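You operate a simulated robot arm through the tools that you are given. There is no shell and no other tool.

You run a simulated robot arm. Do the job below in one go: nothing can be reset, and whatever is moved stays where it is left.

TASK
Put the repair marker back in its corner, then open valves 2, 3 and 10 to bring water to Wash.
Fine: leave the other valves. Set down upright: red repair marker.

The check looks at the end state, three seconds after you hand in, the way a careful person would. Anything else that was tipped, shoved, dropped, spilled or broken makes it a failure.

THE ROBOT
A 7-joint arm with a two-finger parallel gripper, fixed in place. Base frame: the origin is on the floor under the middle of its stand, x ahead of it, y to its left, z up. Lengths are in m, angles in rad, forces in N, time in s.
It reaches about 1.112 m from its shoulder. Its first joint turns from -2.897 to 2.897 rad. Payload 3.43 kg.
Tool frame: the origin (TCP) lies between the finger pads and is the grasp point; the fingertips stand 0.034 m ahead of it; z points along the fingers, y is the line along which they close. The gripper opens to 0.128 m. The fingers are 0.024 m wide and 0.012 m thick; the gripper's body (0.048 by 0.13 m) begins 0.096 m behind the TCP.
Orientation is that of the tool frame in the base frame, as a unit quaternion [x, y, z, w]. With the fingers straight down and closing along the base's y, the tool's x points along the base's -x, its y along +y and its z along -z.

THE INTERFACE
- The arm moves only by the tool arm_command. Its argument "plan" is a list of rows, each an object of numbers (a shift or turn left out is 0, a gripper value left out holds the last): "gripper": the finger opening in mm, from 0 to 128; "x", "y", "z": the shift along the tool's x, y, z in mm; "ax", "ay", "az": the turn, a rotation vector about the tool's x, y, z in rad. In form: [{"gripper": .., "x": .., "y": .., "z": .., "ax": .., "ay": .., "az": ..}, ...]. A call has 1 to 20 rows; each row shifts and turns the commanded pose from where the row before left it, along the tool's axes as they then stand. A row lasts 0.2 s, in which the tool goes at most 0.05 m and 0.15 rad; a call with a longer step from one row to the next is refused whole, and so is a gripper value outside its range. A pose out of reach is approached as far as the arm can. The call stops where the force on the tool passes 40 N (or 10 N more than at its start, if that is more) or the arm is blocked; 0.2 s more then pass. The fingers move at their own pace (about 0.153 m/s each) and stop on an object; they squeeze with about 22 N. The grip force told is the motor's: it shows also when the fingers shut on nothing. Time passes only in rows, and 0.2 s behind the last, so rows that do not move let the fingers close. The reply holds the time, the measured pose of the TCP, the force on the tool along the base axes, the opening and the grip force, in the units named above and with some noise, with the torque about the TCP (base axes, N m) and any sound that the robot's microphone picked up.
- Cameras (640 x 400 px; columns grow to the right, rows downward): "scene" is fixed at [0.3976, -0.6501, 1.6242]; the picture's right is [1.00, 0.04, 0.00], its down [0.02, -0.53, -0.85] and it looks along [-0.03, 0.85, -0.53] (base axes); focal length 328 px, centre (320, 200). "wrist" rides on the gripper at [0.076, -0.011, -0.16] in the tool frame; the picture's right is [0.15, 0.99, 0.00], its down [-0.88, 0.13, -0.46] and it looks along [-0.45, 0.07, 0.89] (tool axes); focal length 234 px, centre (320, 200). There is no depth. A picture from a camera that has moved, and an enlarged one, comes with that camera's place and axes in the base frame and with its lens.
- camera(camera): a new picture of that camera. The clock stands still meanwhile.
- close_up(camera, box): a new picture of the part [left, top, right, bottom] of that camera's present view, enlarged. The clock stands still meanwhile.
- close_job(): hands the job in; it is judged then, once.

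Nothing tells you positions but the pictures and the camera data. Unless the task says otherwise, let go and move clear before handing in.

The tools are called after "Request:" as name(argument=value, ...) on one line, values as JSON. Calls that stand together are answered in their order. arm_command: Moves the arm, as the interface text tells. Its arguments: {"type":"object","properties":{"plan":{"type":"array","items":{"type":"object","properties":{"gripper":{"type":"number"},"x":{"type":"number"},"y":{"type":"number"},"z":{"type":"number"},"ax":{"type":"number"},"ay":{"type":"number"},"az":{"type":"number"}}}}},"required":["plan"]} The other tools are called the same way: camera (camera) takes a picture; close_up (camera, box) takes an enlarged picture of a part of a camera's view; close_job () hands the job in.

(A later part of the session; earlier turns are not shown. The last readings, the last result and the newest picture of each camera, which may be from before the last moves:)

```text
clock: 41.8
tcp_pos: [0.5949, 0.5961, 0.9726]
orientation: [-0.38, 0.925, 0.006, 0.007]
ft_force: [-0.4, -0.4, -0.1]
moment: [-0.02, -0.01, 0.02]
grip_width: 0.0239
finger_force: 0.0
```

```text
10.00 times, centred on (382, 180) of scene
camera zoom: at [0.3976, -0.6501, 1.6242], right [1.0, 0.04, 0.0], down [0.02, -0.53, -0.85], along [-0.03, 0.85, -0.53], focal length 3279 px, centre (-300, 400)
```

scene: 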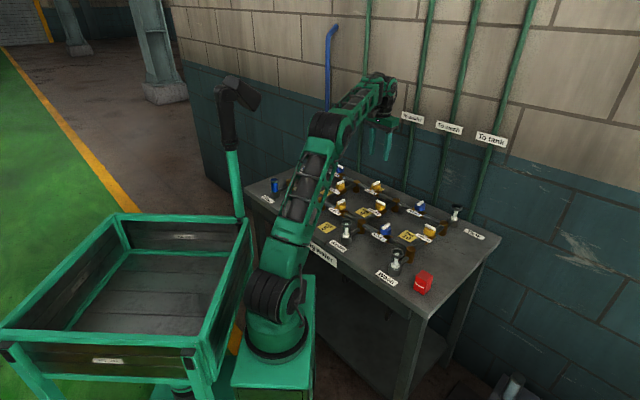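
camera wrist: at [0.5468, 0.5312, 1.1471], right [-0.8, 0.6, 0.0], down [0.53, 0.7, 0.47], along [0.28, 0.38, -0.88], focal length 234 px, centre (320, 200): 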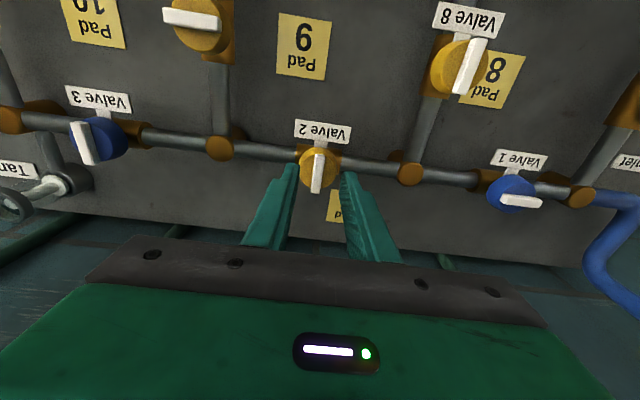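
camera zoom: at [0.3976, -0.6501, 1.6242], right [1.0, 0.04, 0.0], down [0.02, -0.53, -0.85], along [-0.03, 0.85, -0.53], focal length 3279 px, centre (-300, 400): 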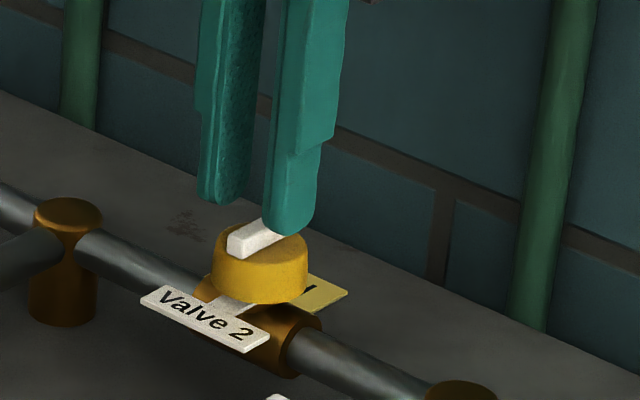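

The fingers straddle the bar. I'll descend further in 2 mm steps to the knob's top.

Request:
arm_command(plan=[{"z": 2}, {"z": 2}, {}])

Request:
close_up(camera="scene", box=[350, 160, 414, 200])

```text
clock: 42.6
tcp_pos: [0.5952, 0.5958, 0.9695]
orientation: [-0.38, 0.925, 0.005, 0.008]
ft_force: [-0.5, -0.4, -0.8]
moment: [-0.03, 0.01, 0.02]
grip_width: 0.0239
finger_force: 0.1
```

```text
10.00 times, centred on (382, 180) of scene
camera zoom: at [0.3976, -0.6501, 1.6242], right [1.0, 0.04, 0.0], down [0.02, -0.53, -0.85], along [-0.03, 0.85, -0.53], focal length 3279 px, centre (-300, 400)
```

zoom: 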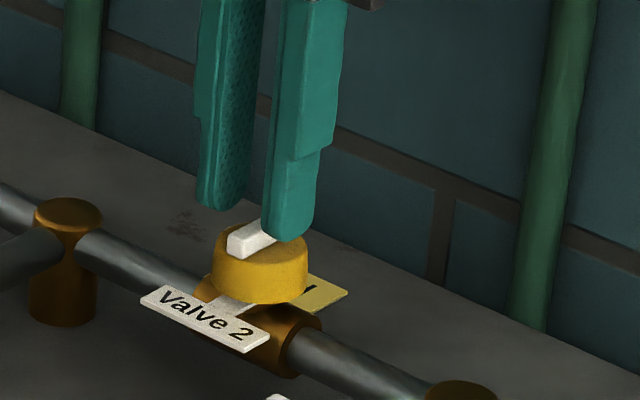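

Request:
arm_command(plan=[{"z": 2}, {"z": 2}, {}])

Request:
arm_command(plan=[{"z": 2}, {}])

Request:
close_up(camera="scene", box=[350, 160, 414, 200])

```text
clock: 43.4
tcp_pos: [0.5945, 0.5952, 0.9641]
orientation: [-0.38, 0.925, 0.006, 0.008]
ft_force: [0.2, -0.6, 0.9]
moment: [-0.03, -0.03, -0.02]
grip_width: 0.0241
finger_force: 0.0
```

```text
clock: 44.0
tcp_pos: [0.5951, 0.5943, 0.9631]
orientation: [-0.38, 0.925, 0.005, 0.007]
ft_force: [-0.3, 0.4, 0.2]
moment: [-0.01, 0.03, 0.0]
grip_width: 0.0241
finger_force: 0.0
```

```text
10.00 times, centred on (382, 180) of scene
camera zoom: at [0.3976, -0.6501, 1.6242], right [1.0, 0.04, 0.0], down [0.02, -0.53, -0.85], along [-0.03, 0.85, -0.53], focal length 3279 px, centre (-300, 400)
```

zoom: 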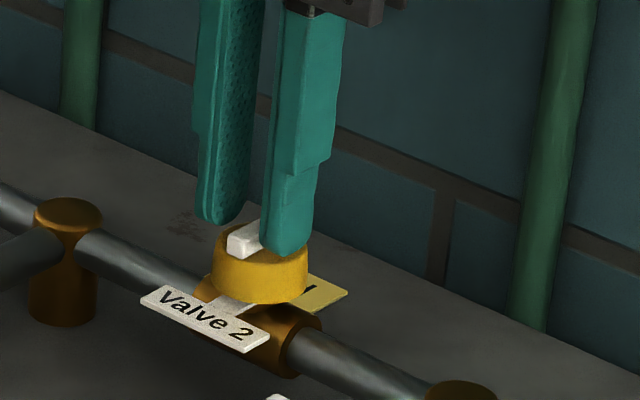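

The fingertips overlap the bar well without pressing on the knob. Closing on the bar.

Request:
arm_command(plan=[{"gripper": 0}, {}, {}])

Request:
close_up(camera="wrist", box=[256, 130, 384, 210])

```text
clock: 44.8
tcp_pos: [0.595, 0.5948, 0.9631]
orientation: [-0.379, 0.925, 0.006, 0.007]
ft_force: [3.5, -6.1, -0.6]
moment: [-0.32, -0.14, 0.65]
grip_width: 0.0097
finger_force: 44.0
```

```text
5.00 times, centred on (320, 170) of wrist
camera zoom: at [0.548, 0.531, 1.1207], right [-0.8, 0.6, 0.0], down [0.53, 0.7, 0.47], along [0.28, 0.38, -0.88], focal length 1171 px, centre (320, 350)
```

zoom: 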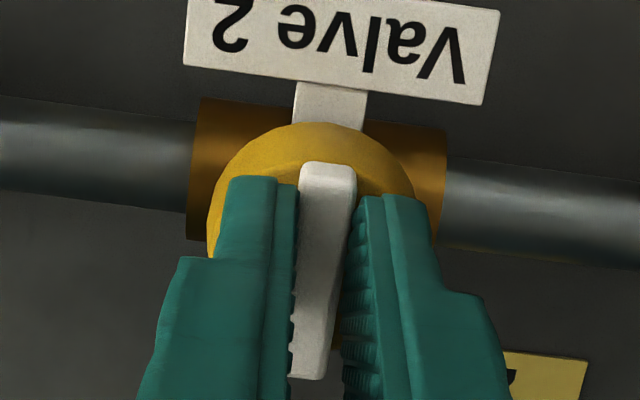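

It's gripped at about 10 mm. I'll recentre by 1 mm and try a small clockwise turn while watching the torque for a stop.

Request:
arm_command(plan=[{"y": -1}, {"az": 0.06}, {"az": 0.06}, {}])

Request:
close_up(camera="wrist", box=[256, 130, 384, 210])

```text
clock: 45.8
tcp_pos: [0.5962, 0.595, 0.9612]
orientation: [-0.323, 0.946, 0.007, 0.006]
ft_force: [0.1, -3.5, -0.5]
moment: [-0.16, -0.13, 1.18]
grip_width: 0.0123
finger_force: 44.7
```

```text
5.00 times, centred on (320, 170) of wrist
camera zoom: at [0.5408, 0.5367, 1.1208], right [-0.72, 0.69, 0.01], down [0.61, 0.64, 0.47], along [0.32, 0.34, -0.88], focal length 1171 px, centre (320, 350)
```

zoom: 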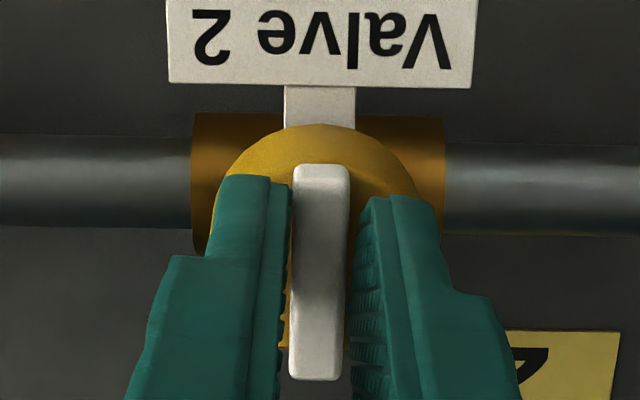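

The bar did not turn clockwise, so that's the closed stop and the fingers only wedged. I'll go back and try counter-clockwise a little.

Request:
arm_command(plan=[{"az": -0.06}, {"az": -0.06}, {}])

Request:
arm_command(plan=[{"az": -0.08}, {"az": -0.08}, {}])

Request:
close_up(camera="wrist", box=[256, 130, 384, 210])

```text
clock: 46.6
tcp_pos: [0.5944, 0.595, 0.9618]
orientation: [-0.38, 0.925, 0.006, 0.007]
ft_force: [-5.8, -0.2, -1.3]
moment: [-0.16, 0.19, 0.48]
grip_width: 0.0098
finger_force: 43.5
```

```text
clock: 47.4
tcp_pos: [0.5951, 0.5949, 0.9629]
orientation: [-0.452, 0.892, 0.005, 0.006]
ft_force: [-0.4, -1.7, -2.8]
moment: [-0.53, 0.35, 0.01]
grip_width: 0.0097
finger_force: 43.0
```

```text
5.00 times, centred on (320, 170) of wrist
camera zoom: at [0.559, 0.5234, 1.1207], right [-0.88, 0.47, 0.0], down [0.41, 0.78, 0.47], along [0.22, 0.42, -0.88], focal length 1171 px, centre (320, 350)
```

zoom: 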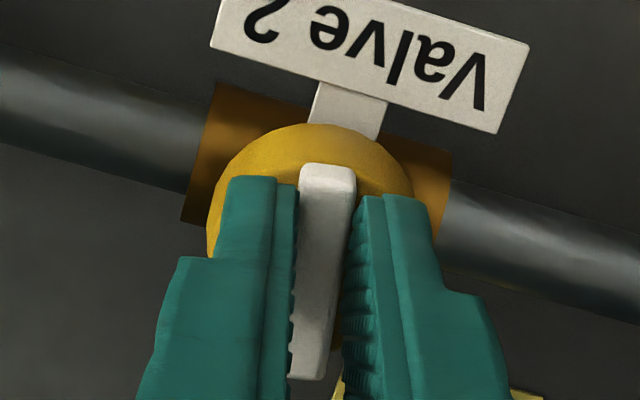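

Counter-clockwise turns freely and the bar follows the fingers. I'll continue the quarter turn in small steps, watching the arm's posture.

Request:
arm_command(plan=[{"az": -0.1}, {"az": -0.1}, {"az": -0.1}, {}])

Request:
camera(camera="scene")

```text
clock: 48.4
tcp_pos: [0.5981, 0.5934, 0.963]
orientation: [-0.58, 0.815, 0.004, 0.008]
ft_force: [18.3, -20.6, -3.2]
moment: [-0.82, -0.58, -0.22]
grip_width: 0.0096
finger_force: 43.9
```

```text
taken
```

scene: 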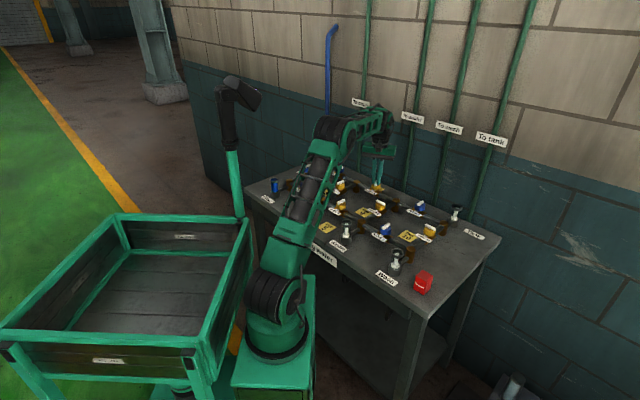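

The valve is turning, but there's a side force (about 27 N) because the grip is off the knob's axis by several mm. I'll loosen, recentre and regrip before continuing.

Request:
arm_command(plan=[{"gripper": 20}, {}, {}])

Request:
close_up(camera="wrist", box=[256, 130, 384, 210])

Request:
close_up(camera="scene", box=[350, 160, 414, 200])

```text
clock: 49.2
tcp_pos: [0.5944, 0.5946, 0.9632]
orientation: [-0.582, 0.813, 0.005, 0.008]
ft_force: [1.0, 0.7, -0.6]
moment: [0.01, 0.0, 0.01]
grip_width: 0.02
finger_force: 0.0
```

```text
5.00 times, centred on (320, 170) of wrist
camera zoom: at [0.5795, 0.5168, 1.121], right [-0.98, 0.18, 0.0], down [0.16, 0.87, 0.47], along [0.09, 0.46, -0.88], focal length 1171 px, centre (320, 350)
```

zoom: 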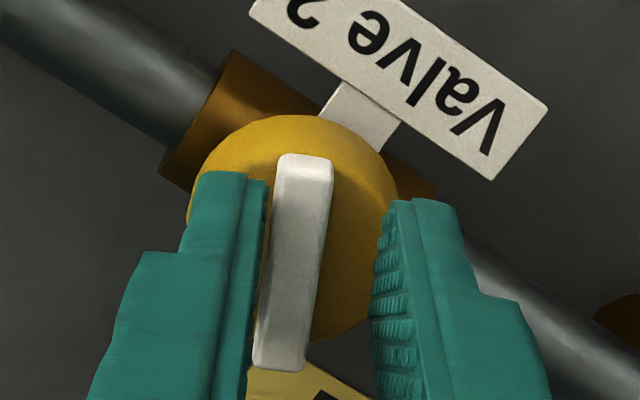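

```text
10.00 times, centred on (382, 180) of scene
camera zoom: at [0.3976, -0.6501, 1.6242], right [1.0, 0.04, 0.0], down [0.02, -0.53, -0.85], along [-0.03, 0.85, -0.53], focal length 3279 px, centre (-300, 400)
```

zoom: 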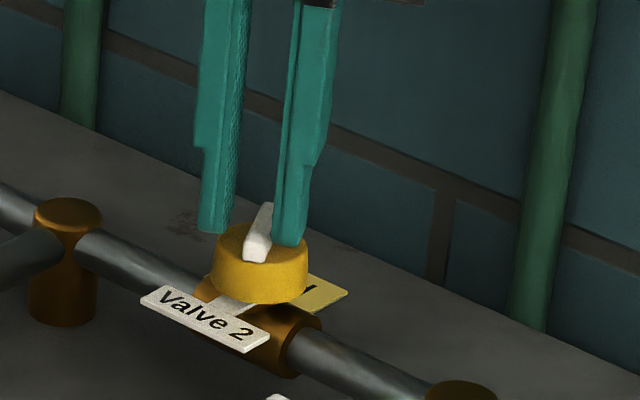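

Now I can see the bar sits about 3 mm to one side of the finger midline. I'll shift by that and regrip.

Request:
arm_command(plan=[{"x": 1, "y": -3.3}, {}, {"gripper": 0}, {}, {}])

```text
clock: 50.4
tcp_pos: [0.5982, 0.5928, 0.9622]
orientation: [-0.581, 0.814, 0.004, 0.009]
ft_force: [4.0, -0.4, -0.8]
moment: [0.08, -0.15, -0.04]
grip_width: 0.0096
finger_force: 43.4
```

The side force is small now (4 N). Continuing the turn.

Request:
arm_command(plan=[{"az": -0.1}, {"az": -0.1}, {"az": -0.1}, {}])

Request:
camera(camera="scene")

```text
clock: 51.4
tcp_pos: [0.6003, 0.592, 0.9628]
orientation: [-0.695, 0.719, 0.003, 0.01]
ft_force: [24.7, 5.2, -0.7]
moment: [1.04, -0.85, -0.19]
grip_width: 0.01
finger_force: 43.4
```

```text
taken
```

scene: 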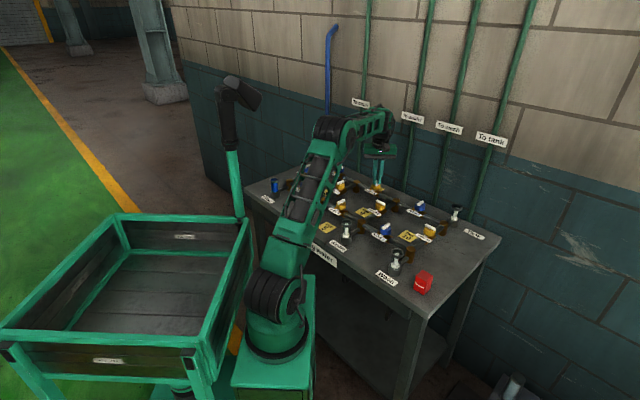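

Side force again shows the true axis is a few mm further back, near (0.601, 0.599). I'll loosen, move to that axis and regrip.

Request:
arm_command(plan=[{"gripper": 20}, {}, {"x": -6, "y": -2.8}, {}])

Request:
close_up(camera="wrist", box=[256, 130, 384, 210])

Request:
arm_command(plan=[{"gripper": 0}, {}, {}])

```text
clock: 52.4
tcp_pos: [0.6009, 0.5985, 0.9623]
orientation: [-0.695, 0.719, 0.002, 0.009]
ft_force: [0.0, 0.2, 0.3]
moment: [-0.01, 0.02, 0.01]
grip_width: 0.0201
finger_force: 0.1
```

```text
5.00 times, centred on (320, 170) of wrist
camera zoom: at [0.6085, 0.5195, 1.121], right [-0.99, -0.12, -0.01], down [-0.11, 0.88, 0.47], along [-0.05, 0.47, -0.88], focal length 1171 px, centre (320, 350)
```

zoom: 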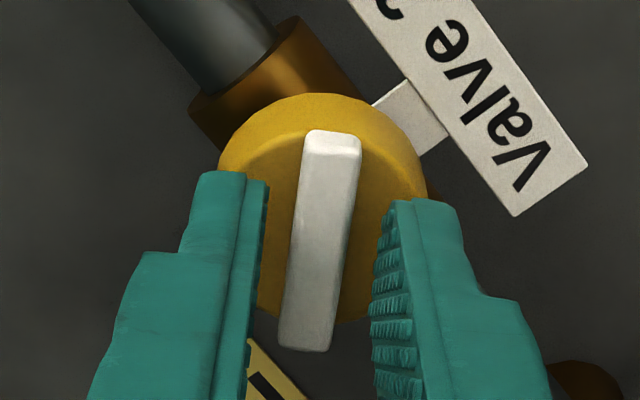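

```text
clock: 53.2
tcp_pos: [0.6009, 0.5988, 0.9624]
orientation: [-0.695, 0.719, 0.003, 0.009]
ft_force: [-2.5, -0.9, 0.2]
moment: [-0.15, 0.1, -0.02]
grip_width: 0.0099
finger_force: 43.5
```

Well centred now (2.5 N). Continuing.

Request:
arm_command(plan=[{"az": -0.1}, {"az": -0.1}, {"az": -0.1}, {}])

Request:
camera(camera="scene")

```text
clock: 54.2
tcp_pos: [0.6006, 0.5986, 0.9623]
orientation: [0.795, -0.606, -0.002, -0.009]
ft_force: [-2.4, -5.5, -2.7]
moment: [0.45, 0.3, -0.01]
grip_width: 0.0095
finger_force: 43.6
```

```text
taken
```

scene: 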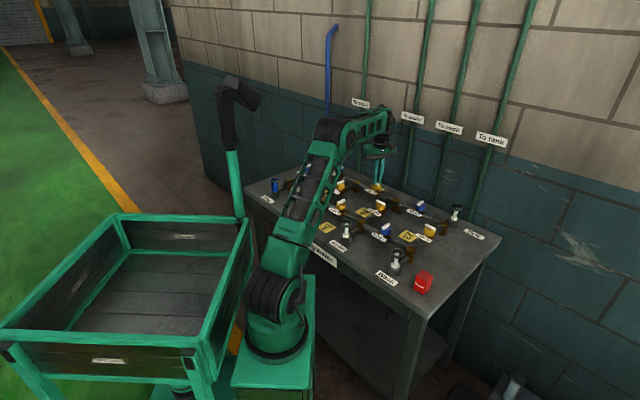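

Request:
arm_command(plan=[{"az": -0.1}, {"az": -0.1}, {"az": -0.1}, {"az": -0.1}, {}])

Request:
close_up(camera="wrist", box=[256, 130, 384, 210])

Request:
camera(camera="scene")

```text
clock: 55.4
tcp_pos: [0.6024, 0.5984, 0.9637]
orientation: [0.9, -0.437, 0.0, -0.01]
ft_force: [9.8, -1.0, -3.3]
moment: [0.74, 0.35, 0.0]
grip_width: 0.0101
finger_force: 43.6
```

```text
5.00 times, centred on (320, 170) of wrist
camera zoom: at [0.6568, 0.5435, 1.1217], right [-0.69, -0.73, -0.02], down [-0.65, 0.6, 0.46], along [-0.32, 0.33, -0.89], focal length 1171 px, centre (320, 350)
```

zoom: 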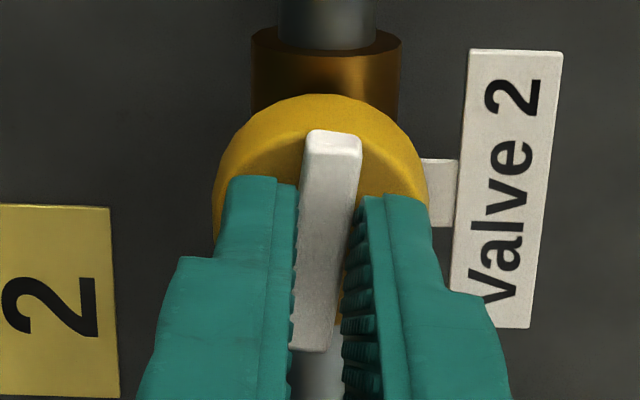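

```text
taken
```

scene: 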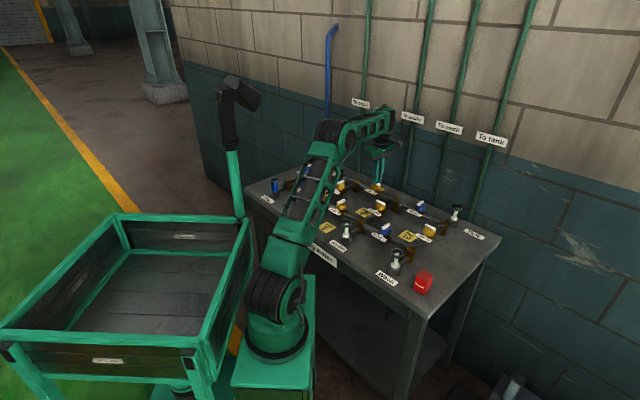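

About 7° remain to line up with the pipe. Finishing the turn while watching for the stop torque.

Request:
arm_command(plan=[{"az": -0.06}, {"az": -0.06}, {}])

Request:
close_up(camera="wrist", box=[256, 130, 384, 210])

```text
clock: 56.2
tcp_pos: [0.6024, 0.5994, 0.9625]
orientation: [0.924, -0.381, 0.002, -0.008]
ft_force: [16.3, 2.0, -1.7]
moment: [0.29, -0.19, -0.21]
grip_width: 0.0099
finger_force: 43.8
```

```text
5.00 times, centred on (320, 170) of wrist
camera zoom: at [0.6628, 0.5506, 1.1219], right [-0.59, -0.8, -0.02], down [-0.72, 0.52, 0.46], along [-0.36, 0.29, -0.89], focal length 1171 px, centre (320, 350)
```

zoom: 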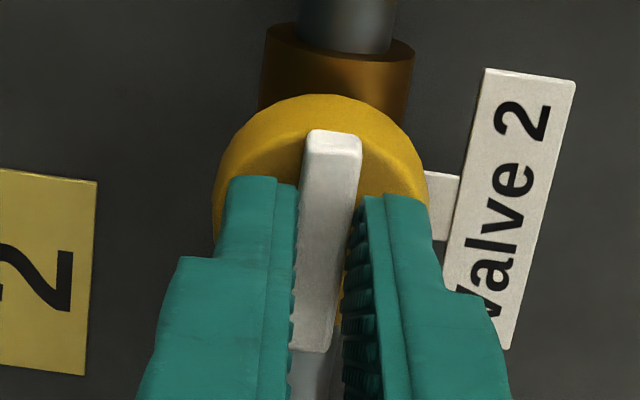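

Request:
arm_command(plan=[{"az": -0.06}, {}])

Request:
close_up(camera="wrist", box=[256, 130, 384, 210])

```text
clock: 56.8
tcp_pos: [0.6016, 0.5991, 0.9638]
orientation: [0.935, -0.355, 0.001, -0.01]
ft_force: [19.1, 8.7, -2.7]
moment: [0.27, -0.54, -1.19]
grip_width: 0.0109
finger_force: 44.2
```

```text
5.00 times, centred on (320, 170) of wrist
camera zoom: at [0.6652, 0.5543, 1.122], right [-0.55, -0.84, -0.02], down [-0.75, 0.48, 0.46], along [-0.37, 0.26, -0.89], focal length 1171 px, centre (320, 350)
```

zoom: 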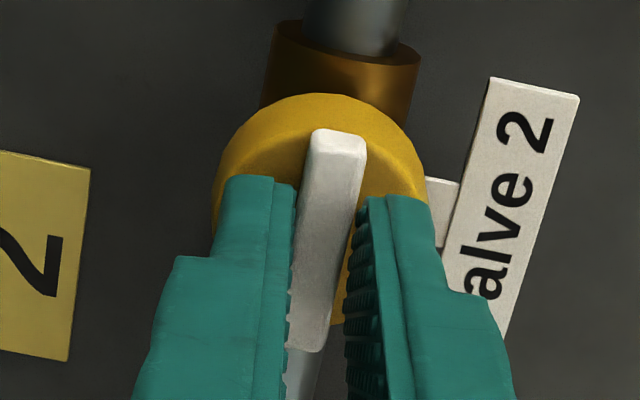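

The open stop is reached (torque jump to 1.2 N·m). Releasing and lifting off valve 2.

Request:
arm_command(plan=[{"az": 0.03}, {"gripper": 26}, {}, {}, {"z": -10}, {"z": -30}, {"z": -40}, {"z": -40}])

Request:
camera(camera="wrist")

Request:
close_up(camera="scene", box=[340, 160, 468, 250])

```text
clock: 58.6
tcp_pos: [0.5982, 0.596, 1.0832]
orientation: [0.93, -0.367, 0.001, -0.008]
ft_force: [0.1, -0.1, 0.4]
moment: [0.0, 0.01, 0.02]
grip_width: 0.0259
finger_force: 0.0
```

```text
taken
camera wrist: at [0.6605, 0.5509, 1.2423], right [-0.57, -0.82, -0.02], down [-0.74, 0.5, 0.46], along [-0.37, 0.27, -0.89], focal length 234 px, centre (320, 200)
```

wrist: 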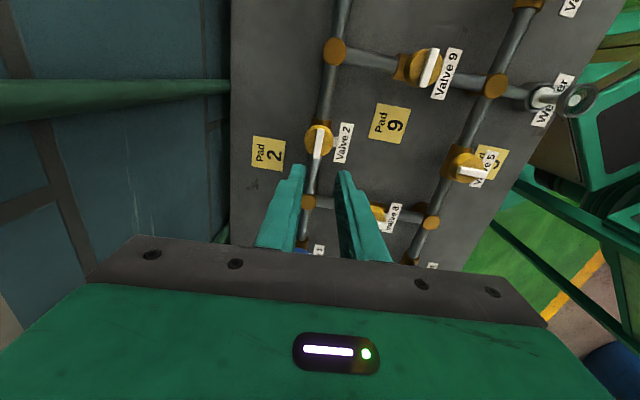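

```text
4.44 times, centred on (404, 205) of scene
camera zoom: at [0.3976, -0.6501, 1.6242], right [1.0, 0.04, 0.0], down [0.02, -0.53, -0.85], along [-0.03, 0.85, -0.53], focal length 1457 px, centre (-53, 178)
```

zoom: 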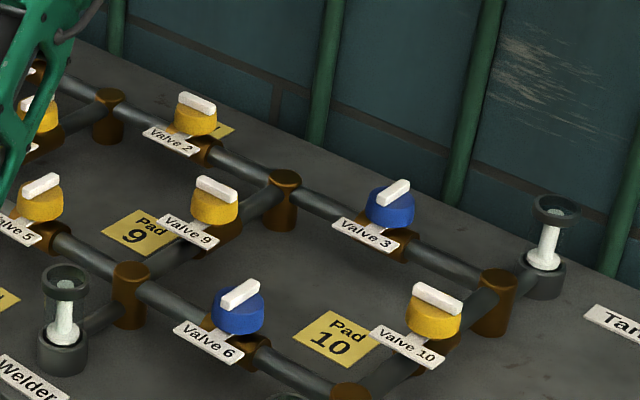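

Valve 2 is open, with its bar along the pipe. Next is valve 3, expected axis near (0.753, 0.447): I'll move above it and turn the wrist back so the fingers straddle its bar.

Request:
arm_command(plan=[{"x": 43, "y": 0.6}, {"x": 43, "y": 0.6}, {"x": 43, "y": 0.6}, {"x": 43, "y": 0.6}, {"x": 43, "y": 0.6}, {"az": 0.1396}, {"az": 0.1396}, {"az": 0.1396}, {"az": 0.1396}, {"az": 0.1396}, {"az": 0.1396}, {"az": 0.1396}, {"az": 0.1396}, {"az": 0.1396}, {"az": 0.1396}, {"az": 0.1396}])

Request:
camera(camera="scene")

Request:
camera(camera="wrist")

Request:
close_up(camera="wrist", box=[240, 90, 400, 190])

```text
clock: 62.0
tcp_pos: [0.7544, 0.4472, 1.0811]
orientation: [-0.413, 0.911, 0.006, 0.008]
ft_force: [-0.6, 0.2, 0.0]
moment: [-0.01, 0.0, 0.0]
grip_width: 0.0261
finger_force: 0.1
```

```text
taken
```

scene: 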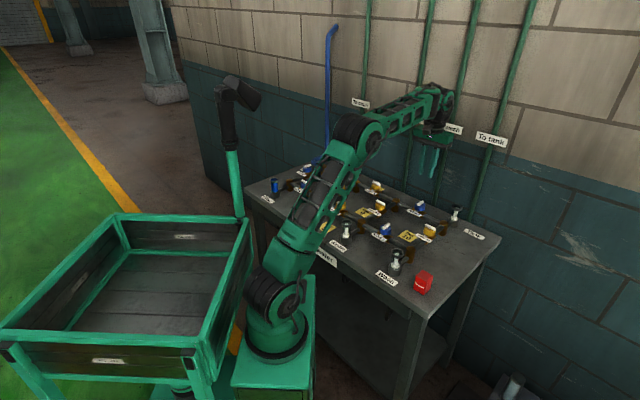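

```text
taken
camera wrist: at [0.7123, 0.3806, 1.2395], right [-0.84, 0.54, 0.0], down [0.48, 0.74, 0.47], along [0.25, 0.4, -0.88], focal length 234 px, centre (320, 200)
```

wrist: 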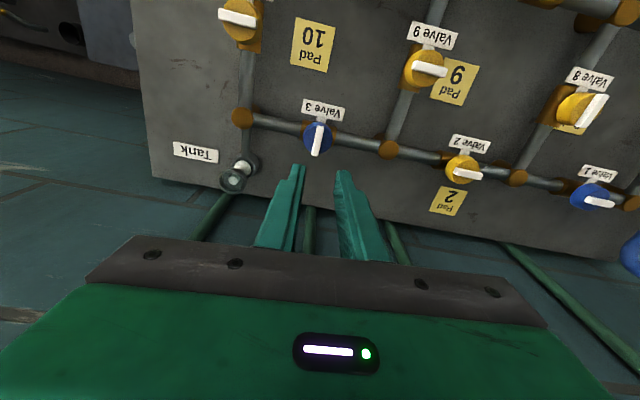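

```text
4.00 times, centred on (320, 140) of wrist
camera zoom: at [0.7123, 0.3806, 1.2395], right [-0.84, 0.54, 0.0], down [0.48, 0.74, 0.47], along [0.25, 0.4, -0.88], focal length 937 px, centre (320, 440)
```

zoom: 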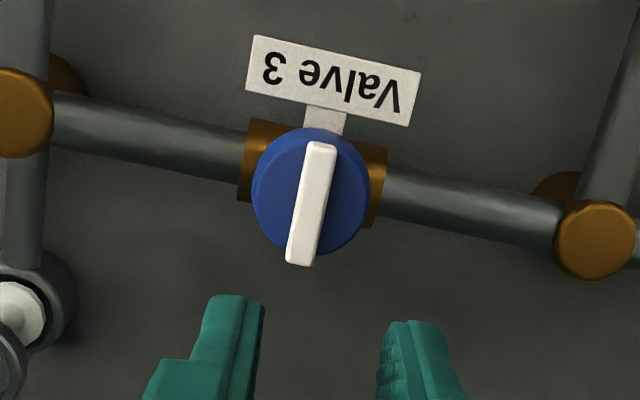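

I'm above valve 3. I'll trim the yaw and offset, lower to just above the bar and check.

Request:
arm_command(plan=[{"gripper": 26, "az": 0.066}, {"x": 1.6, "y": -2.8}, {"z": 40}, {"z": 40}, {"z": 18}, {}])

Request:
close_up(camera="wrist", box=[256, 130, 384, 210])

Request:
close_up(camera="scene", box=[390, 180, 454, 220])

```text
clock: 63.4
tcp_pos: [0.7561, 0.4461, 0.9825]
orientation: [-0.384, 0.923, 0.006, 0.007]
ft_force: [-0.2, -0.5, -0.2]
moment: [0.01, 0.0, 0.01]
grip_width: 0.0261
finger_force: 0.2
```

```text
5.00 times, centred on (320, 170) of wrist
camera zoom: at [0.7093, 0.382, 1.1414], right [-0.8, 0.59, 0.0], down [0.53, 0.71, 0.47], along [0.28, 0.38, -0.88], focal length 1171 px, centre (320, 350)
```

zoom: 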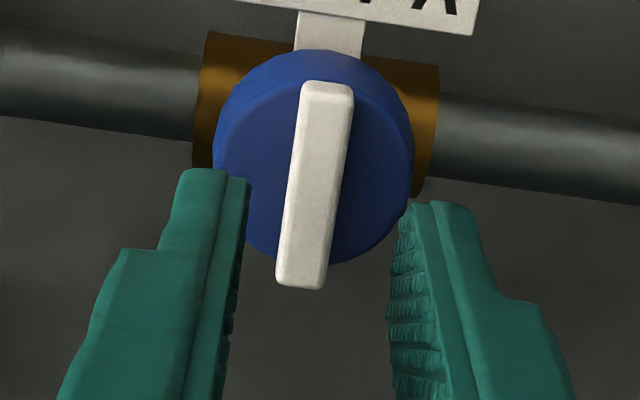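

```text
10.00 times, centred on (422, 200) of scene
camera zoom: at [0.3976, -0.6501, 1.6242], right [1.0, 0.04, 0.0], down [0.02, -0.53, -0.85], along [-0.03, 0.85, -0.53], focal length 3279 px, centre (-700, 200)
```

zoom: 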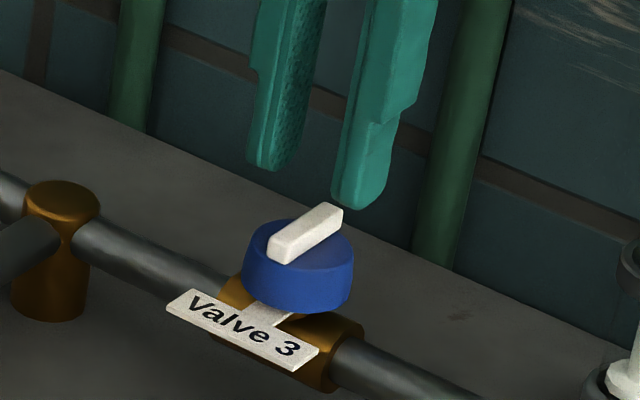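

Alignment is close. A small trim, then descend the last 20 mm gently.

Request:
arm_command(plan=[{"x": 1.2, "y": -0.8}, {"z": 8}, {"z": 6}, {"z": 5}, {}])

Request:
close_up(camera="wrist", box=[256, 130, 384, 210])

Request:
close_up(camera="scene", box=[390, 180, 454, 220])

```text
clock: 64.6
tcp_pos: [0.7559, 0.4447, 0.9649]
orientation: [-0.384, 0.923, 0.006, 0.007]
ft_force: [0.5, 0.2, 0.2]
moment: [0.01, -0.03, 0.0]
grip_width: 0.0259
finger_force: 0.2
```

```text
5.00 times, centred on (320, 170) of wrist
camera zoom: at [0.7092, 0.38, 1.1229], right [-0.8, 0.59, 0.0], down [0.53, 0.71, 0.47], along [0.28, 0.38, -0.88], focal length 1171 px, centre (320, 350)
```

zoom: 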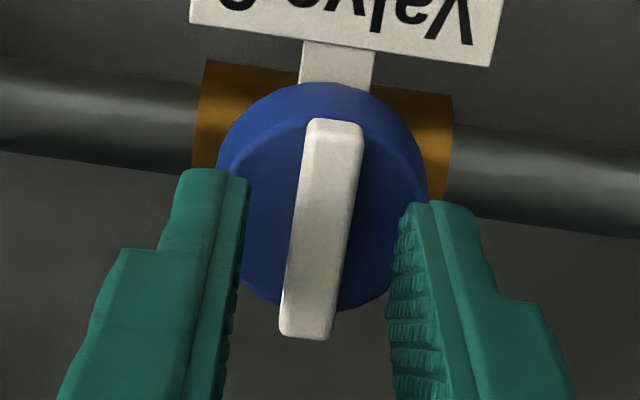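

```text
10.00 times, centred on (422, 200) of scene
camera zoom: at [0.3976, -0.6501, 1.6242], right [1.0, 0.04, 0.0], down [0.02, -0.53, -0.85], along [-0.03, 0.85, -0.53], focal length 3279 px, centre (-700, 200)
```

zoom: 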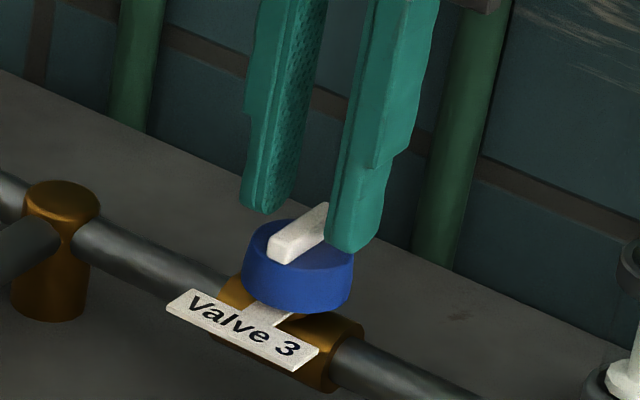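

Request:
arm_command(plan=[{"x": 1.3, "z": 2}, {"gripper": 0}, {}, {}])

```text
clock: 65.6
tcp_pos: [0.7555, 0.4436, 0.9626]
orientation: [-0.384, 0.923, 0.006, 0.007]
ft_force: [1.4, 0.1, -0.5]
moment: [0.02, -0.08, 0.01]
grip_width: 0.0096
finger_force: 43.6
```

Gripped at 10 mm with almost no side force. Turning counter-clockwise in small steps.

Request:
arm_command(plan=[{"az": -0.1}, {"az": -0.1}, {"az": -0.1}, {}])

Request:
arm_command(plan=[{"az": -0.1}, {"az": -0.1}, {}])

Request:
camera(camera="scene")

```text
clock: 66.6
tcp_pos: [0.7568, 0.4434, 0.962]
orientation: [-0.518, 0.855, 0.005, 0.008]
ft_force: [2.1, -1.3, 5.4]
moment: [-0.11, -0.03, 0.01]
grip_width: 0.0099
finger_force: 43.6
```

```text
clock: 67.4
tcp_pos: [0.7568, 0.4438, 0.9624]
orientation: [-0.6, 0.8, 0.004, 0.009]
ft_force: [7.9, 1.9, 5.7]
moment: [0.66, -0.49, 0.0]
grip_width: 0.01
finger_force: 43.7
```

```text
taken
```

scene: 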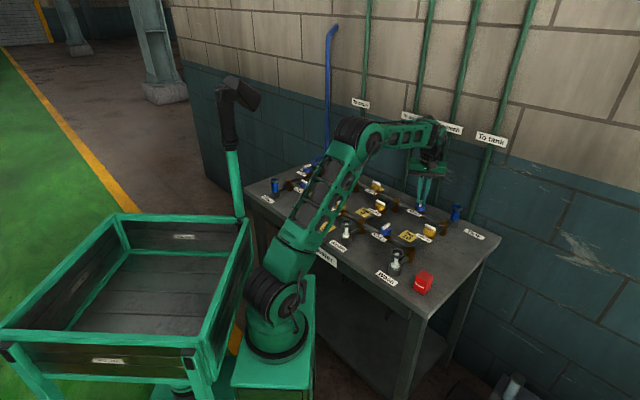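

Water already shows in the Tank glass, so the line through valves 2 and 3 works. Continuing valve 3's turn.

Request:
arm_command(plan=[{"az": -0.1}, {"az": -0.1}, {"az": -0.1}, {}])

Request:
arm_command(plan=[{"az": -0.1}, {"az": -0.1}, {}])

```text
clock: 68.4
tcp_pos: [0.7564, 0.444, 0.962]
orientation: [0.714, -0.7, -0.003, -0.01]
ft_force: [15.6, 5.9, 7.0]
moment: [1.3, -0.44, 0.01]
grip_width: 0.0102
finger_force: 43.8
```

```text
clock: 69.2
tcp_pos: [0.7561, 0.4439, 0.9621]
orientation: [0.78, -0.626, -0.002, -0.009]
ft_force: [19.3, 3.4, 11.1]
moment: [0.23, -0.58, -0.05]
grip_width: 0.0101
finger_force: 43.8
```

A mild side force and some downward contact are building. I'll loosen, raise 1 mm, recentre by 2 mm, regrip and continue.

Request:
arm_command(plan=[{"gripper": 20}, {}, {"y": -2.2, "z": -1}, {"gripper": 0}, {}, {}])

Request:
arm_command(plan=[{"az": -0.1}, {"az": -0.1}, {"az": -0.1}, {}])

Request:
camera(camera="scene")

```text
clock: 70.6
tcp_pos: [0.7561, 0.4456, 0.9639]
orientation: [0.78, -0.625, -0.001, -0.008]
ft_force: [-22.4, -9.9, -5.8]
moment: [-0.98, 0.64, 0.04]
grip_width: 0.0099
finger_force: 43.4
```

```text
clock: 71.6
tcp_pos: [0.7569, 0.4459, 0.9641]
orientation: [0.865, -0.502, -0.001, -0.009]
ft_force: [-36.0, -10.2, -11.5]
moment: [0.65, 1.77, 0.04]
grip_width: 0.0098
finger_force: 43.7
```

```text
taken
```

scene: 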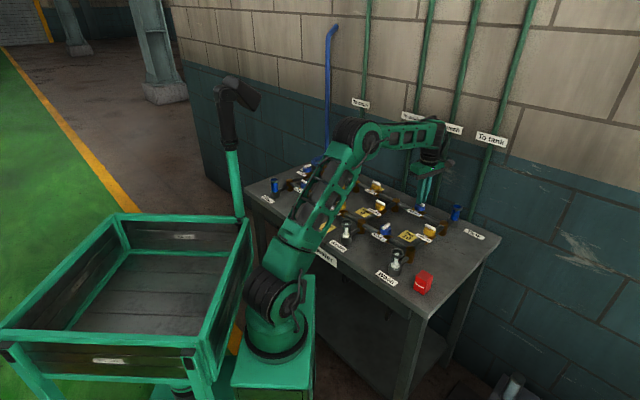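

I overcorrected slightly, so I'll shift back about 1.7 mm and check the force.

Request:
arm_command(plan=[{"y": 1.7}, {}])

```text
clock: 72.2
tcp_pos: [0.7568, 0.445, 0.9642]
orientation: [0.864, -0.503, -0.001, -0.01]
ft_force: [-23.6, 1.2, -14.8]
moment: [-0.63, 0.42, 0.0]
grip_width: 0.01
finger_force: 43.1
```

Request:
arm_command(plan=[{"gripper": 20}, {}, {}])

Request:
close_up(camera="wrist", box=[256, 130, 384, 210])

```text
clock: 73.0
tcp_pos: [0.7585, 0.4432, 0.9635]
orientation: [0.864, -0.503, 0.0, -0.009]
ft_force: [-0.2, 0.3, -0.4]
moment: [-0.01, 0.05, 0.0]
grip_width: 0.0201
finger_force: 0.0
```

```text
5.00 times, centred on (320, 170) of wrist
camera zoom: at [0.8031, 0.3805, 1.1225], right [-0.79, -0.62, -0.02], down [-0.55, 0.69, 0.46], along [-0.27, 0.37, -0.89], focal length 1171 px, centre (320, 350)
```

zoom: 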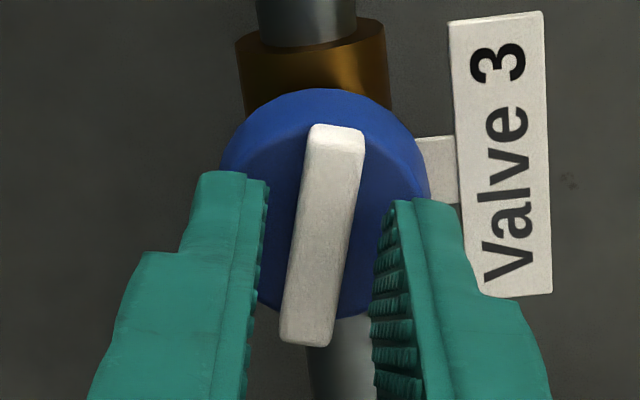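

The axis is close to where it was being pulled. Small shift, regrip, and finish the last 15°.

Request:
arm_command(plan=[{"x": -2, "y": 0.5}, {"gripper": 0}, {}, {}])

Request:
arm_command(plan=[{"az": -0.09}, {"az": -0.09}, {"az": -0.09}, {}])

Request:
close_up(camera="wrist", box=[256, 130, 384, 210])

```text
clock: 74.0
tcp_pos: [0.7556, 0.4463, 0.9638]
orientation: [0.864, -0.503, -0.001, -0.01]
ft_force: [5.6, 4.1, 1.4]
moment: [-0.21, -0.34, 0.05]
grip_width: 0.0099
finger_force: 43.3
```

```text
clock: 75.0
tcp_pos: [0.7545, 0.446, 0.9633]
orientation: [0.925, -0.38, 0.0, -0.009]
ft_force: [2.9, 5.0, -3.3]
moment: [0.5, 0.34, -0.26]
grip_width: 0.0099
finger_force: 43.9
```

```text
5.00 times, centred on (320, 170) of wrist
camera zoom: at [0.8163, 0.3973, 1.1224], right [-0.59, -0.8, -0.02], down [-0.72, 0.52, 0.46], along [-0.36, 0.29, -0.89], focal length 1171 px, centre (320, 350)
```

zoom: 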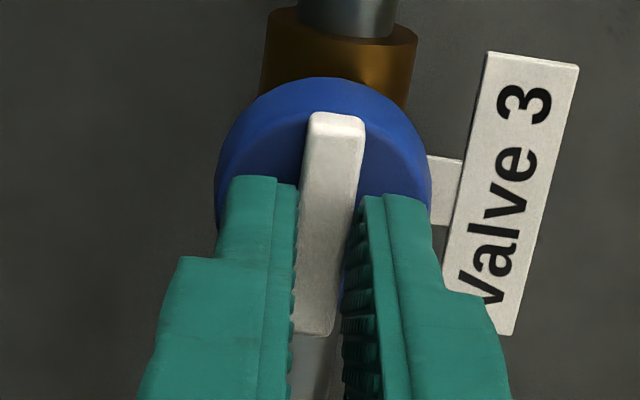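

Request:
arm_command(plan=[{"az": -0.05}, {}])

```text
clock: 75.6
tcp_pos: [0.7551, 0.4457, 0.9631]
orientation: [0.934, -0.358, 0.0, -0.009]
ft_force: [-2.2, 3.5, -6.1]
moment: [0.01, 0.1, -1.11]
grip_width: 0.0107
finger_force: 44.7
```

Valve 3 reached its open stop. I'll release, lift, move above valve 10 (expected near (0.754, 0.292)), then turn the wrist half a turn back at height.

Request:
arm_command(plan=[{"az": 0.03}, {"gripper": 26}, {}, {}, {"z": -10}, {"z": -30}, {"z": -40}, {"z": -40}, {"x": 25.6, "y": 28.8}, {"x": 25.6, "y": 28.8}, {"x": 25.6, "y": 28.8}, {"x": 25.6, "y": 28.8}, {}])

Request:
close_up(camera="scene", box=[350, 160, 510, 310])

Request:
camera(camera="scene")

```text
clock: 78.4
tcp_pos: [0.7487, 0.2897, 1.0817]
orientation: [0.928, -0.372, 0.0, -0.009]
ft_force: [-0.6, -0.3, -0.4]
moment: [0.02, -0.01, -0.01]
grip_width: 0.0262
finger_force: 0.1
```

```text
2.67 times, centred on (430, 235) of scene
camera zoom: at [0.3976, -0.6501, 1.6242], right [1.0, 0.04, 0.0], down [0.02, -0.53, -0.85], along [-0.03, 0.85, -0.53], focal length 874 px, centre (27, 107)
```

zoom: 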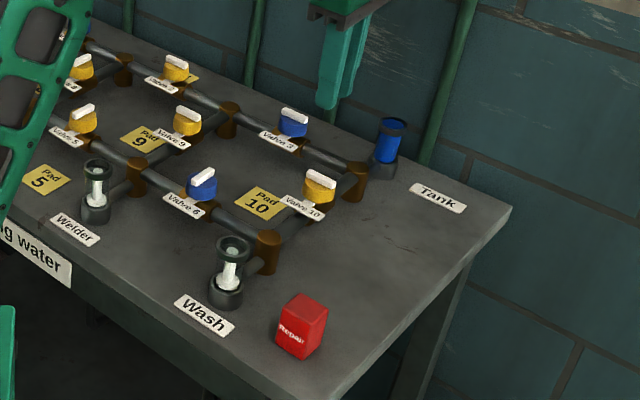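

```text
taken
```

scene: 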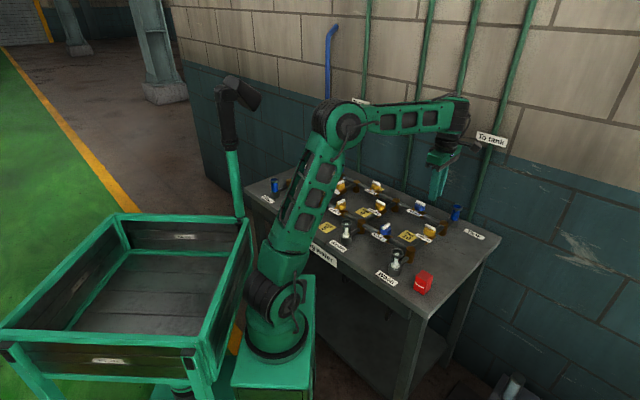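

Valve 3 is open and the Tank glass is full. Now turning the wrist half a turn at height.

Request:
arm_command(plan=[{"az": 0.1438}, {"az": 0.1438}, {"az": 0.1438}, {"az": 0.1438}, {"az": 0.1438}, {"az": 0.1438}, {"az": 0.1438}, {"az": 0.1438}, {"az": 0.1438}, {"az": 0.1438}, {"az": 0.1438}])

Request:
arm_command(plan=[{"az": 0.1438}, {"az": 0.1438}, {"az": 0.1438}, {"az": 0.1438}, {"az": 0.1438}, {"az": 0.1438}, {"az": 0.1438}, {"az": 0.1438}, {"az": 0.1438}, {"az": 0.1438}, {"az": 0.1438}, {}])

Request:
camera(camera="wrist")

Request:
close_up(camera="wrist", box=[240, 90, 400, 190])

Request:
camera(camera="scene")

```text
clock: 80.8
tcp_pos: [0.7484, 0.2892, 1.081]
orientation: [-0.387, 0.922, 0.007, 0.007]
ft_force: [0.0, 0.0, 0.3]
moment: [-0.02, 0.0, -0.01]
grip_width: 0.026
finger_force: 0.0
```

```text
clock: 83.4
tcp_pos: [0.7487, 0.2889, 1.0822]
orientation: [0.384, 0.923, 0.009, 0.001]
ft_force: [0.0, 0.3, -0.8]
moment: [0.02, -0.01, -0.05]
grip_width: 0.026
finger_force: 0.0
```

```text
taken
camera wrist: at [0.6857, 0.3324, 1.2405], right [0.6, 0.8, 0.02], down [0.71, -0.54, 0.45], along [0.37, -0.26, -0.89], focal length 234 px, centre (320, 200)
```

wrist: 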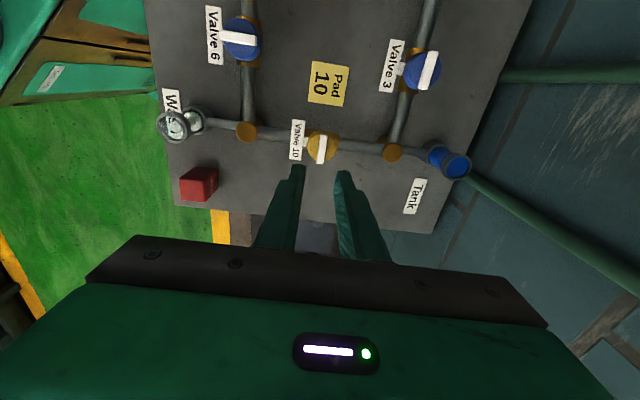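

```text
4.00 times, centred on (320, 140) of wrist
camera zoom: at [0.6857, 0.3324, 1.2405], right [0.6, 0.8, 0.02], down [0.71, -0.54, 0.45], along [0.37, -0.26, -0.89], focal length 937 px, centre (320, 440)
```

zoom: 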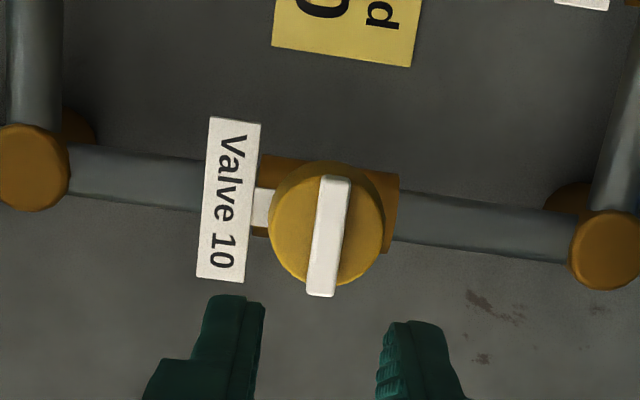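

```text
taken
```

scene: 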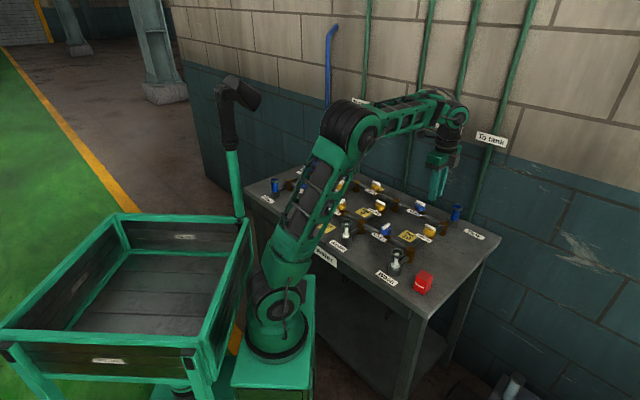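

The wrist is aligned with valve 10's bar, and the marker is undisturbed. Trim and lower to just above the bar.

Request:
arm_command(plan=[{"x": -5.8, "y": 4.5}, {"z": 40}, {"z": 40}, {"z": 18}, {}])

Request:
close_up(camera="wrist", box=[256, 130, 384, 210])

Request:
close_up(camera="scene", box=[390, 190, 486, 250])

```text
clock: 84.6
tcp_pos: [0.755, 0.2905, 0.9836]
orientation: [0.383, 0.924, 0.009, 0.001]
ft_force: [-0.3, 0.6, 0.1]
moment: [0.0, 0.0, 0.01]
grip_width: 0.0264
finger_force: 0.1
```

```text
5.00 times, centred on (320, 170) of wrist
camera zoom: at [0.6937, 0.3337, 1.143], right [0.6, 0.8, 0.02], down [0.71, -0.54, 0.45], along [0.37, -0.26, -0.89], focal length 1171 px, centre (320, 350)
```

zoom: 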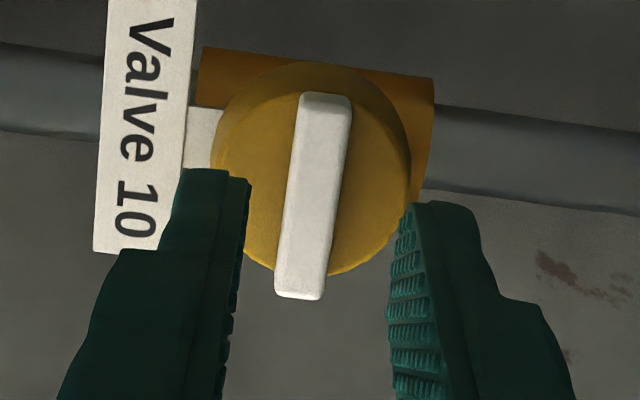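

```text
6.67 times, centred on (438, 220) of scene
camera zoom: at [0.3976, -0.6501, 1.6242], right [1.0, 0.04, 0.0], down [0.02, -0.53, -0.85], along [-0.03, 0.85, -0.53], focal length 2186 px, centre (-467, 67)
```

zoom: 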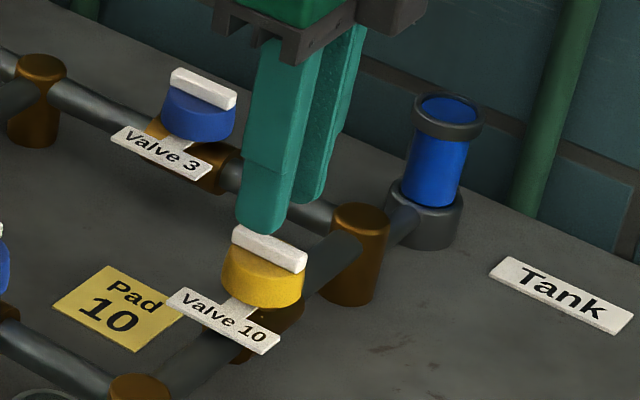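

Aligned within about a millimetre. Descending the last 20 mm gently, then gripping.

Request:
arm_command(plan=[{"y": -0.8}, {"z": 8}, {"z": 6}, {"z": 5}, {}])

Request:
close_up(camera="wrist", box=[256, 130, 384, 210])

Request:
close_up(camera="scene", box=[390, 190, 486, 250])

```text
clock: 85.8
tcp_pos: [0.7556, 0.2899, 0.9644]
orientation: [0.383, 0.924, 0.009, 0.001]
ft_force: [0.1, -0.2, 0.2]
moment: [-0.01, 0.02, 0.03]
grip_width: 0.0262
finger_force: 0.1
```

```text
5.00 times, centred on (320, 170) of wrist
camera zoom: at [0.6936, 0.333, 1.1235], right [0.6, 0.8, 0.02], down [0.71, -0.54, 0.45], along [0.37, -0.26, -0.89], focal length 1171 px, centre (320, 350)
```

zoom: 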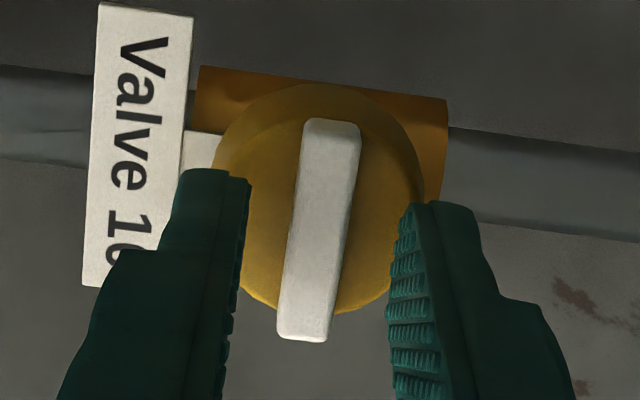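

```text
6.67 times, centred on (438, 220) of scene
camera zoom: at [0.3976, -0.6501, 1.6242], right [1.0, 0.04, 0.0], down [0.02, -0.53, -0.85], along [-0.03, 0.85, -0.53], focal length 2186 px, centre (-467, 67)
```

zoom: 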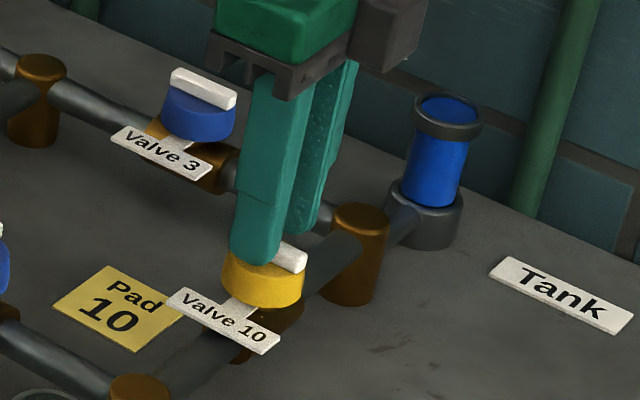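

Request:
arm_command(plan=[{"x": 0.5, "z": 1.5}, {"gripper": 0}, {}, {}])

Request:
arm_command(plan=[{"az": -0.1}, {"az": -0.1}, {}])

Request:
close_up(camera="wrist", box=[256, 130, 384, 210])

```text
clock: 86.8
tcp_pos: [0.7555, 0.2897, 0.9615]
orientation: [0.383, 0.924, 0.009, 0.001]
ft_force: [0.8, 0.2, 1.9]
moment: [0.29, 0.36, -0.01]
grip_width: 0.01
finger_force: 43.1
```

```text
clock: 87.6
tcp_pos: [0.7554, 0.2901, 0.9608]
orientation: [0.288, 0.958, 0.009, 0.001]
ft_force: [0.4, -0.4, -7.2]
moment: [-0.15, -0.06, -0.02]
grip_width: 0.0099
finger_force: 43.7
```

```text
5.00 times, centred on (320, 170) of wrist
camera zoom: at [0.6851, 0.3199, 1.1212], right [0.42, 0.91, 0.02], down [0.8, -0.38, 0.46], along [0.42, -0.18, -0.89], focal length 1171 px, centre (320, 350)
```

zoom: 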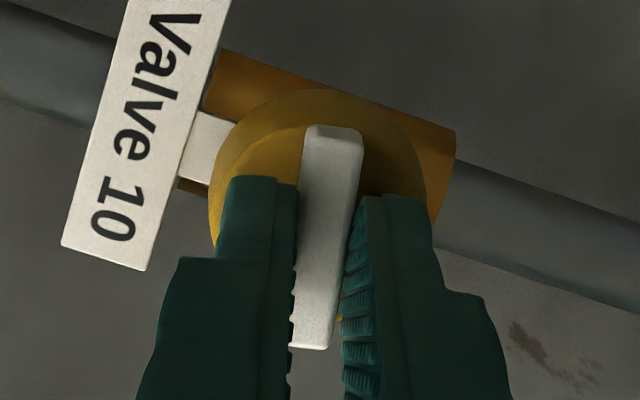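

Valve 10 turns freely counter-clockwise and the grip is well centred. Continuing in steps.

Request:
arm_command(plan=[{"az": -0.1}, {"az": -0.1}, {"az": -0.1}, {}])

Request:
arm_command(plan=[{"az": -0.1}, {"az": -0.1}, {"az": -0.1}, {}])

```text
clock: 88.6
tcp_pos: [0.7558, 0.2894, 0.962]
orientation: [0.142, 0.99, 0.008, 0.003]
ft_force: [-4.2, -1.9, -5.6]
moment: [0.01, 0.79, -0.02]
grip_width: 0.0099
finger_force: 44.3
```

```text
clock: 89.6
tcp_pos: [0.7555, 0.2893, 0.9627]
orientation: [-0.007, 1.0, 0.008, 0.005]
ft_force: [-3.0, -11.6, -1.9]
moment: [-0.47, 0.75, -0.02]
grip_width: 0.0101
finger_force: 43.3
```

Request:
arm_command(plan=[{"y": -0.5, "az": -0.1}, {"az": -0.1}, {"az": -0.1}, {}])

Request:
arm_command(plan=[{"az": -0.1}, {"az": -0.1}, {"az": -0.1}, {}])

Request:
camera(camera="scene")

```text
clock: 90.6
tcp_pos: [0.7557, 0.2898, 0.9611]
orientation: [-0.158, 0.987, 0.008, 0.005]
ft_force: [-3.4, -10.9, -5.5]
moment: [-0.73, 0.93, 0.02]
grip_width: 0.0098
finger_force: 43.8
```

```text
clock: 91.6
tcp_pos: [0.7563, 0.2888, 0.9619]
orientation: [-0.304, 0.953, 0.006, 0.006]
ft_force: [-6.6, -9.6, -4.7]
moment: [-0.89, 0.97, 0.0]
grip_width: 0.0097
finger_force: 42.9
```

```text
taken
```

scene: 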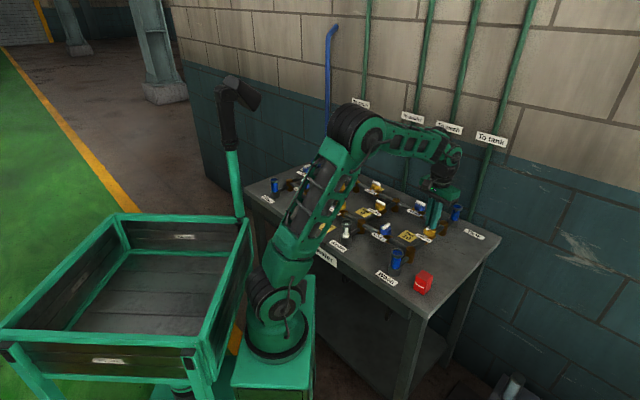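

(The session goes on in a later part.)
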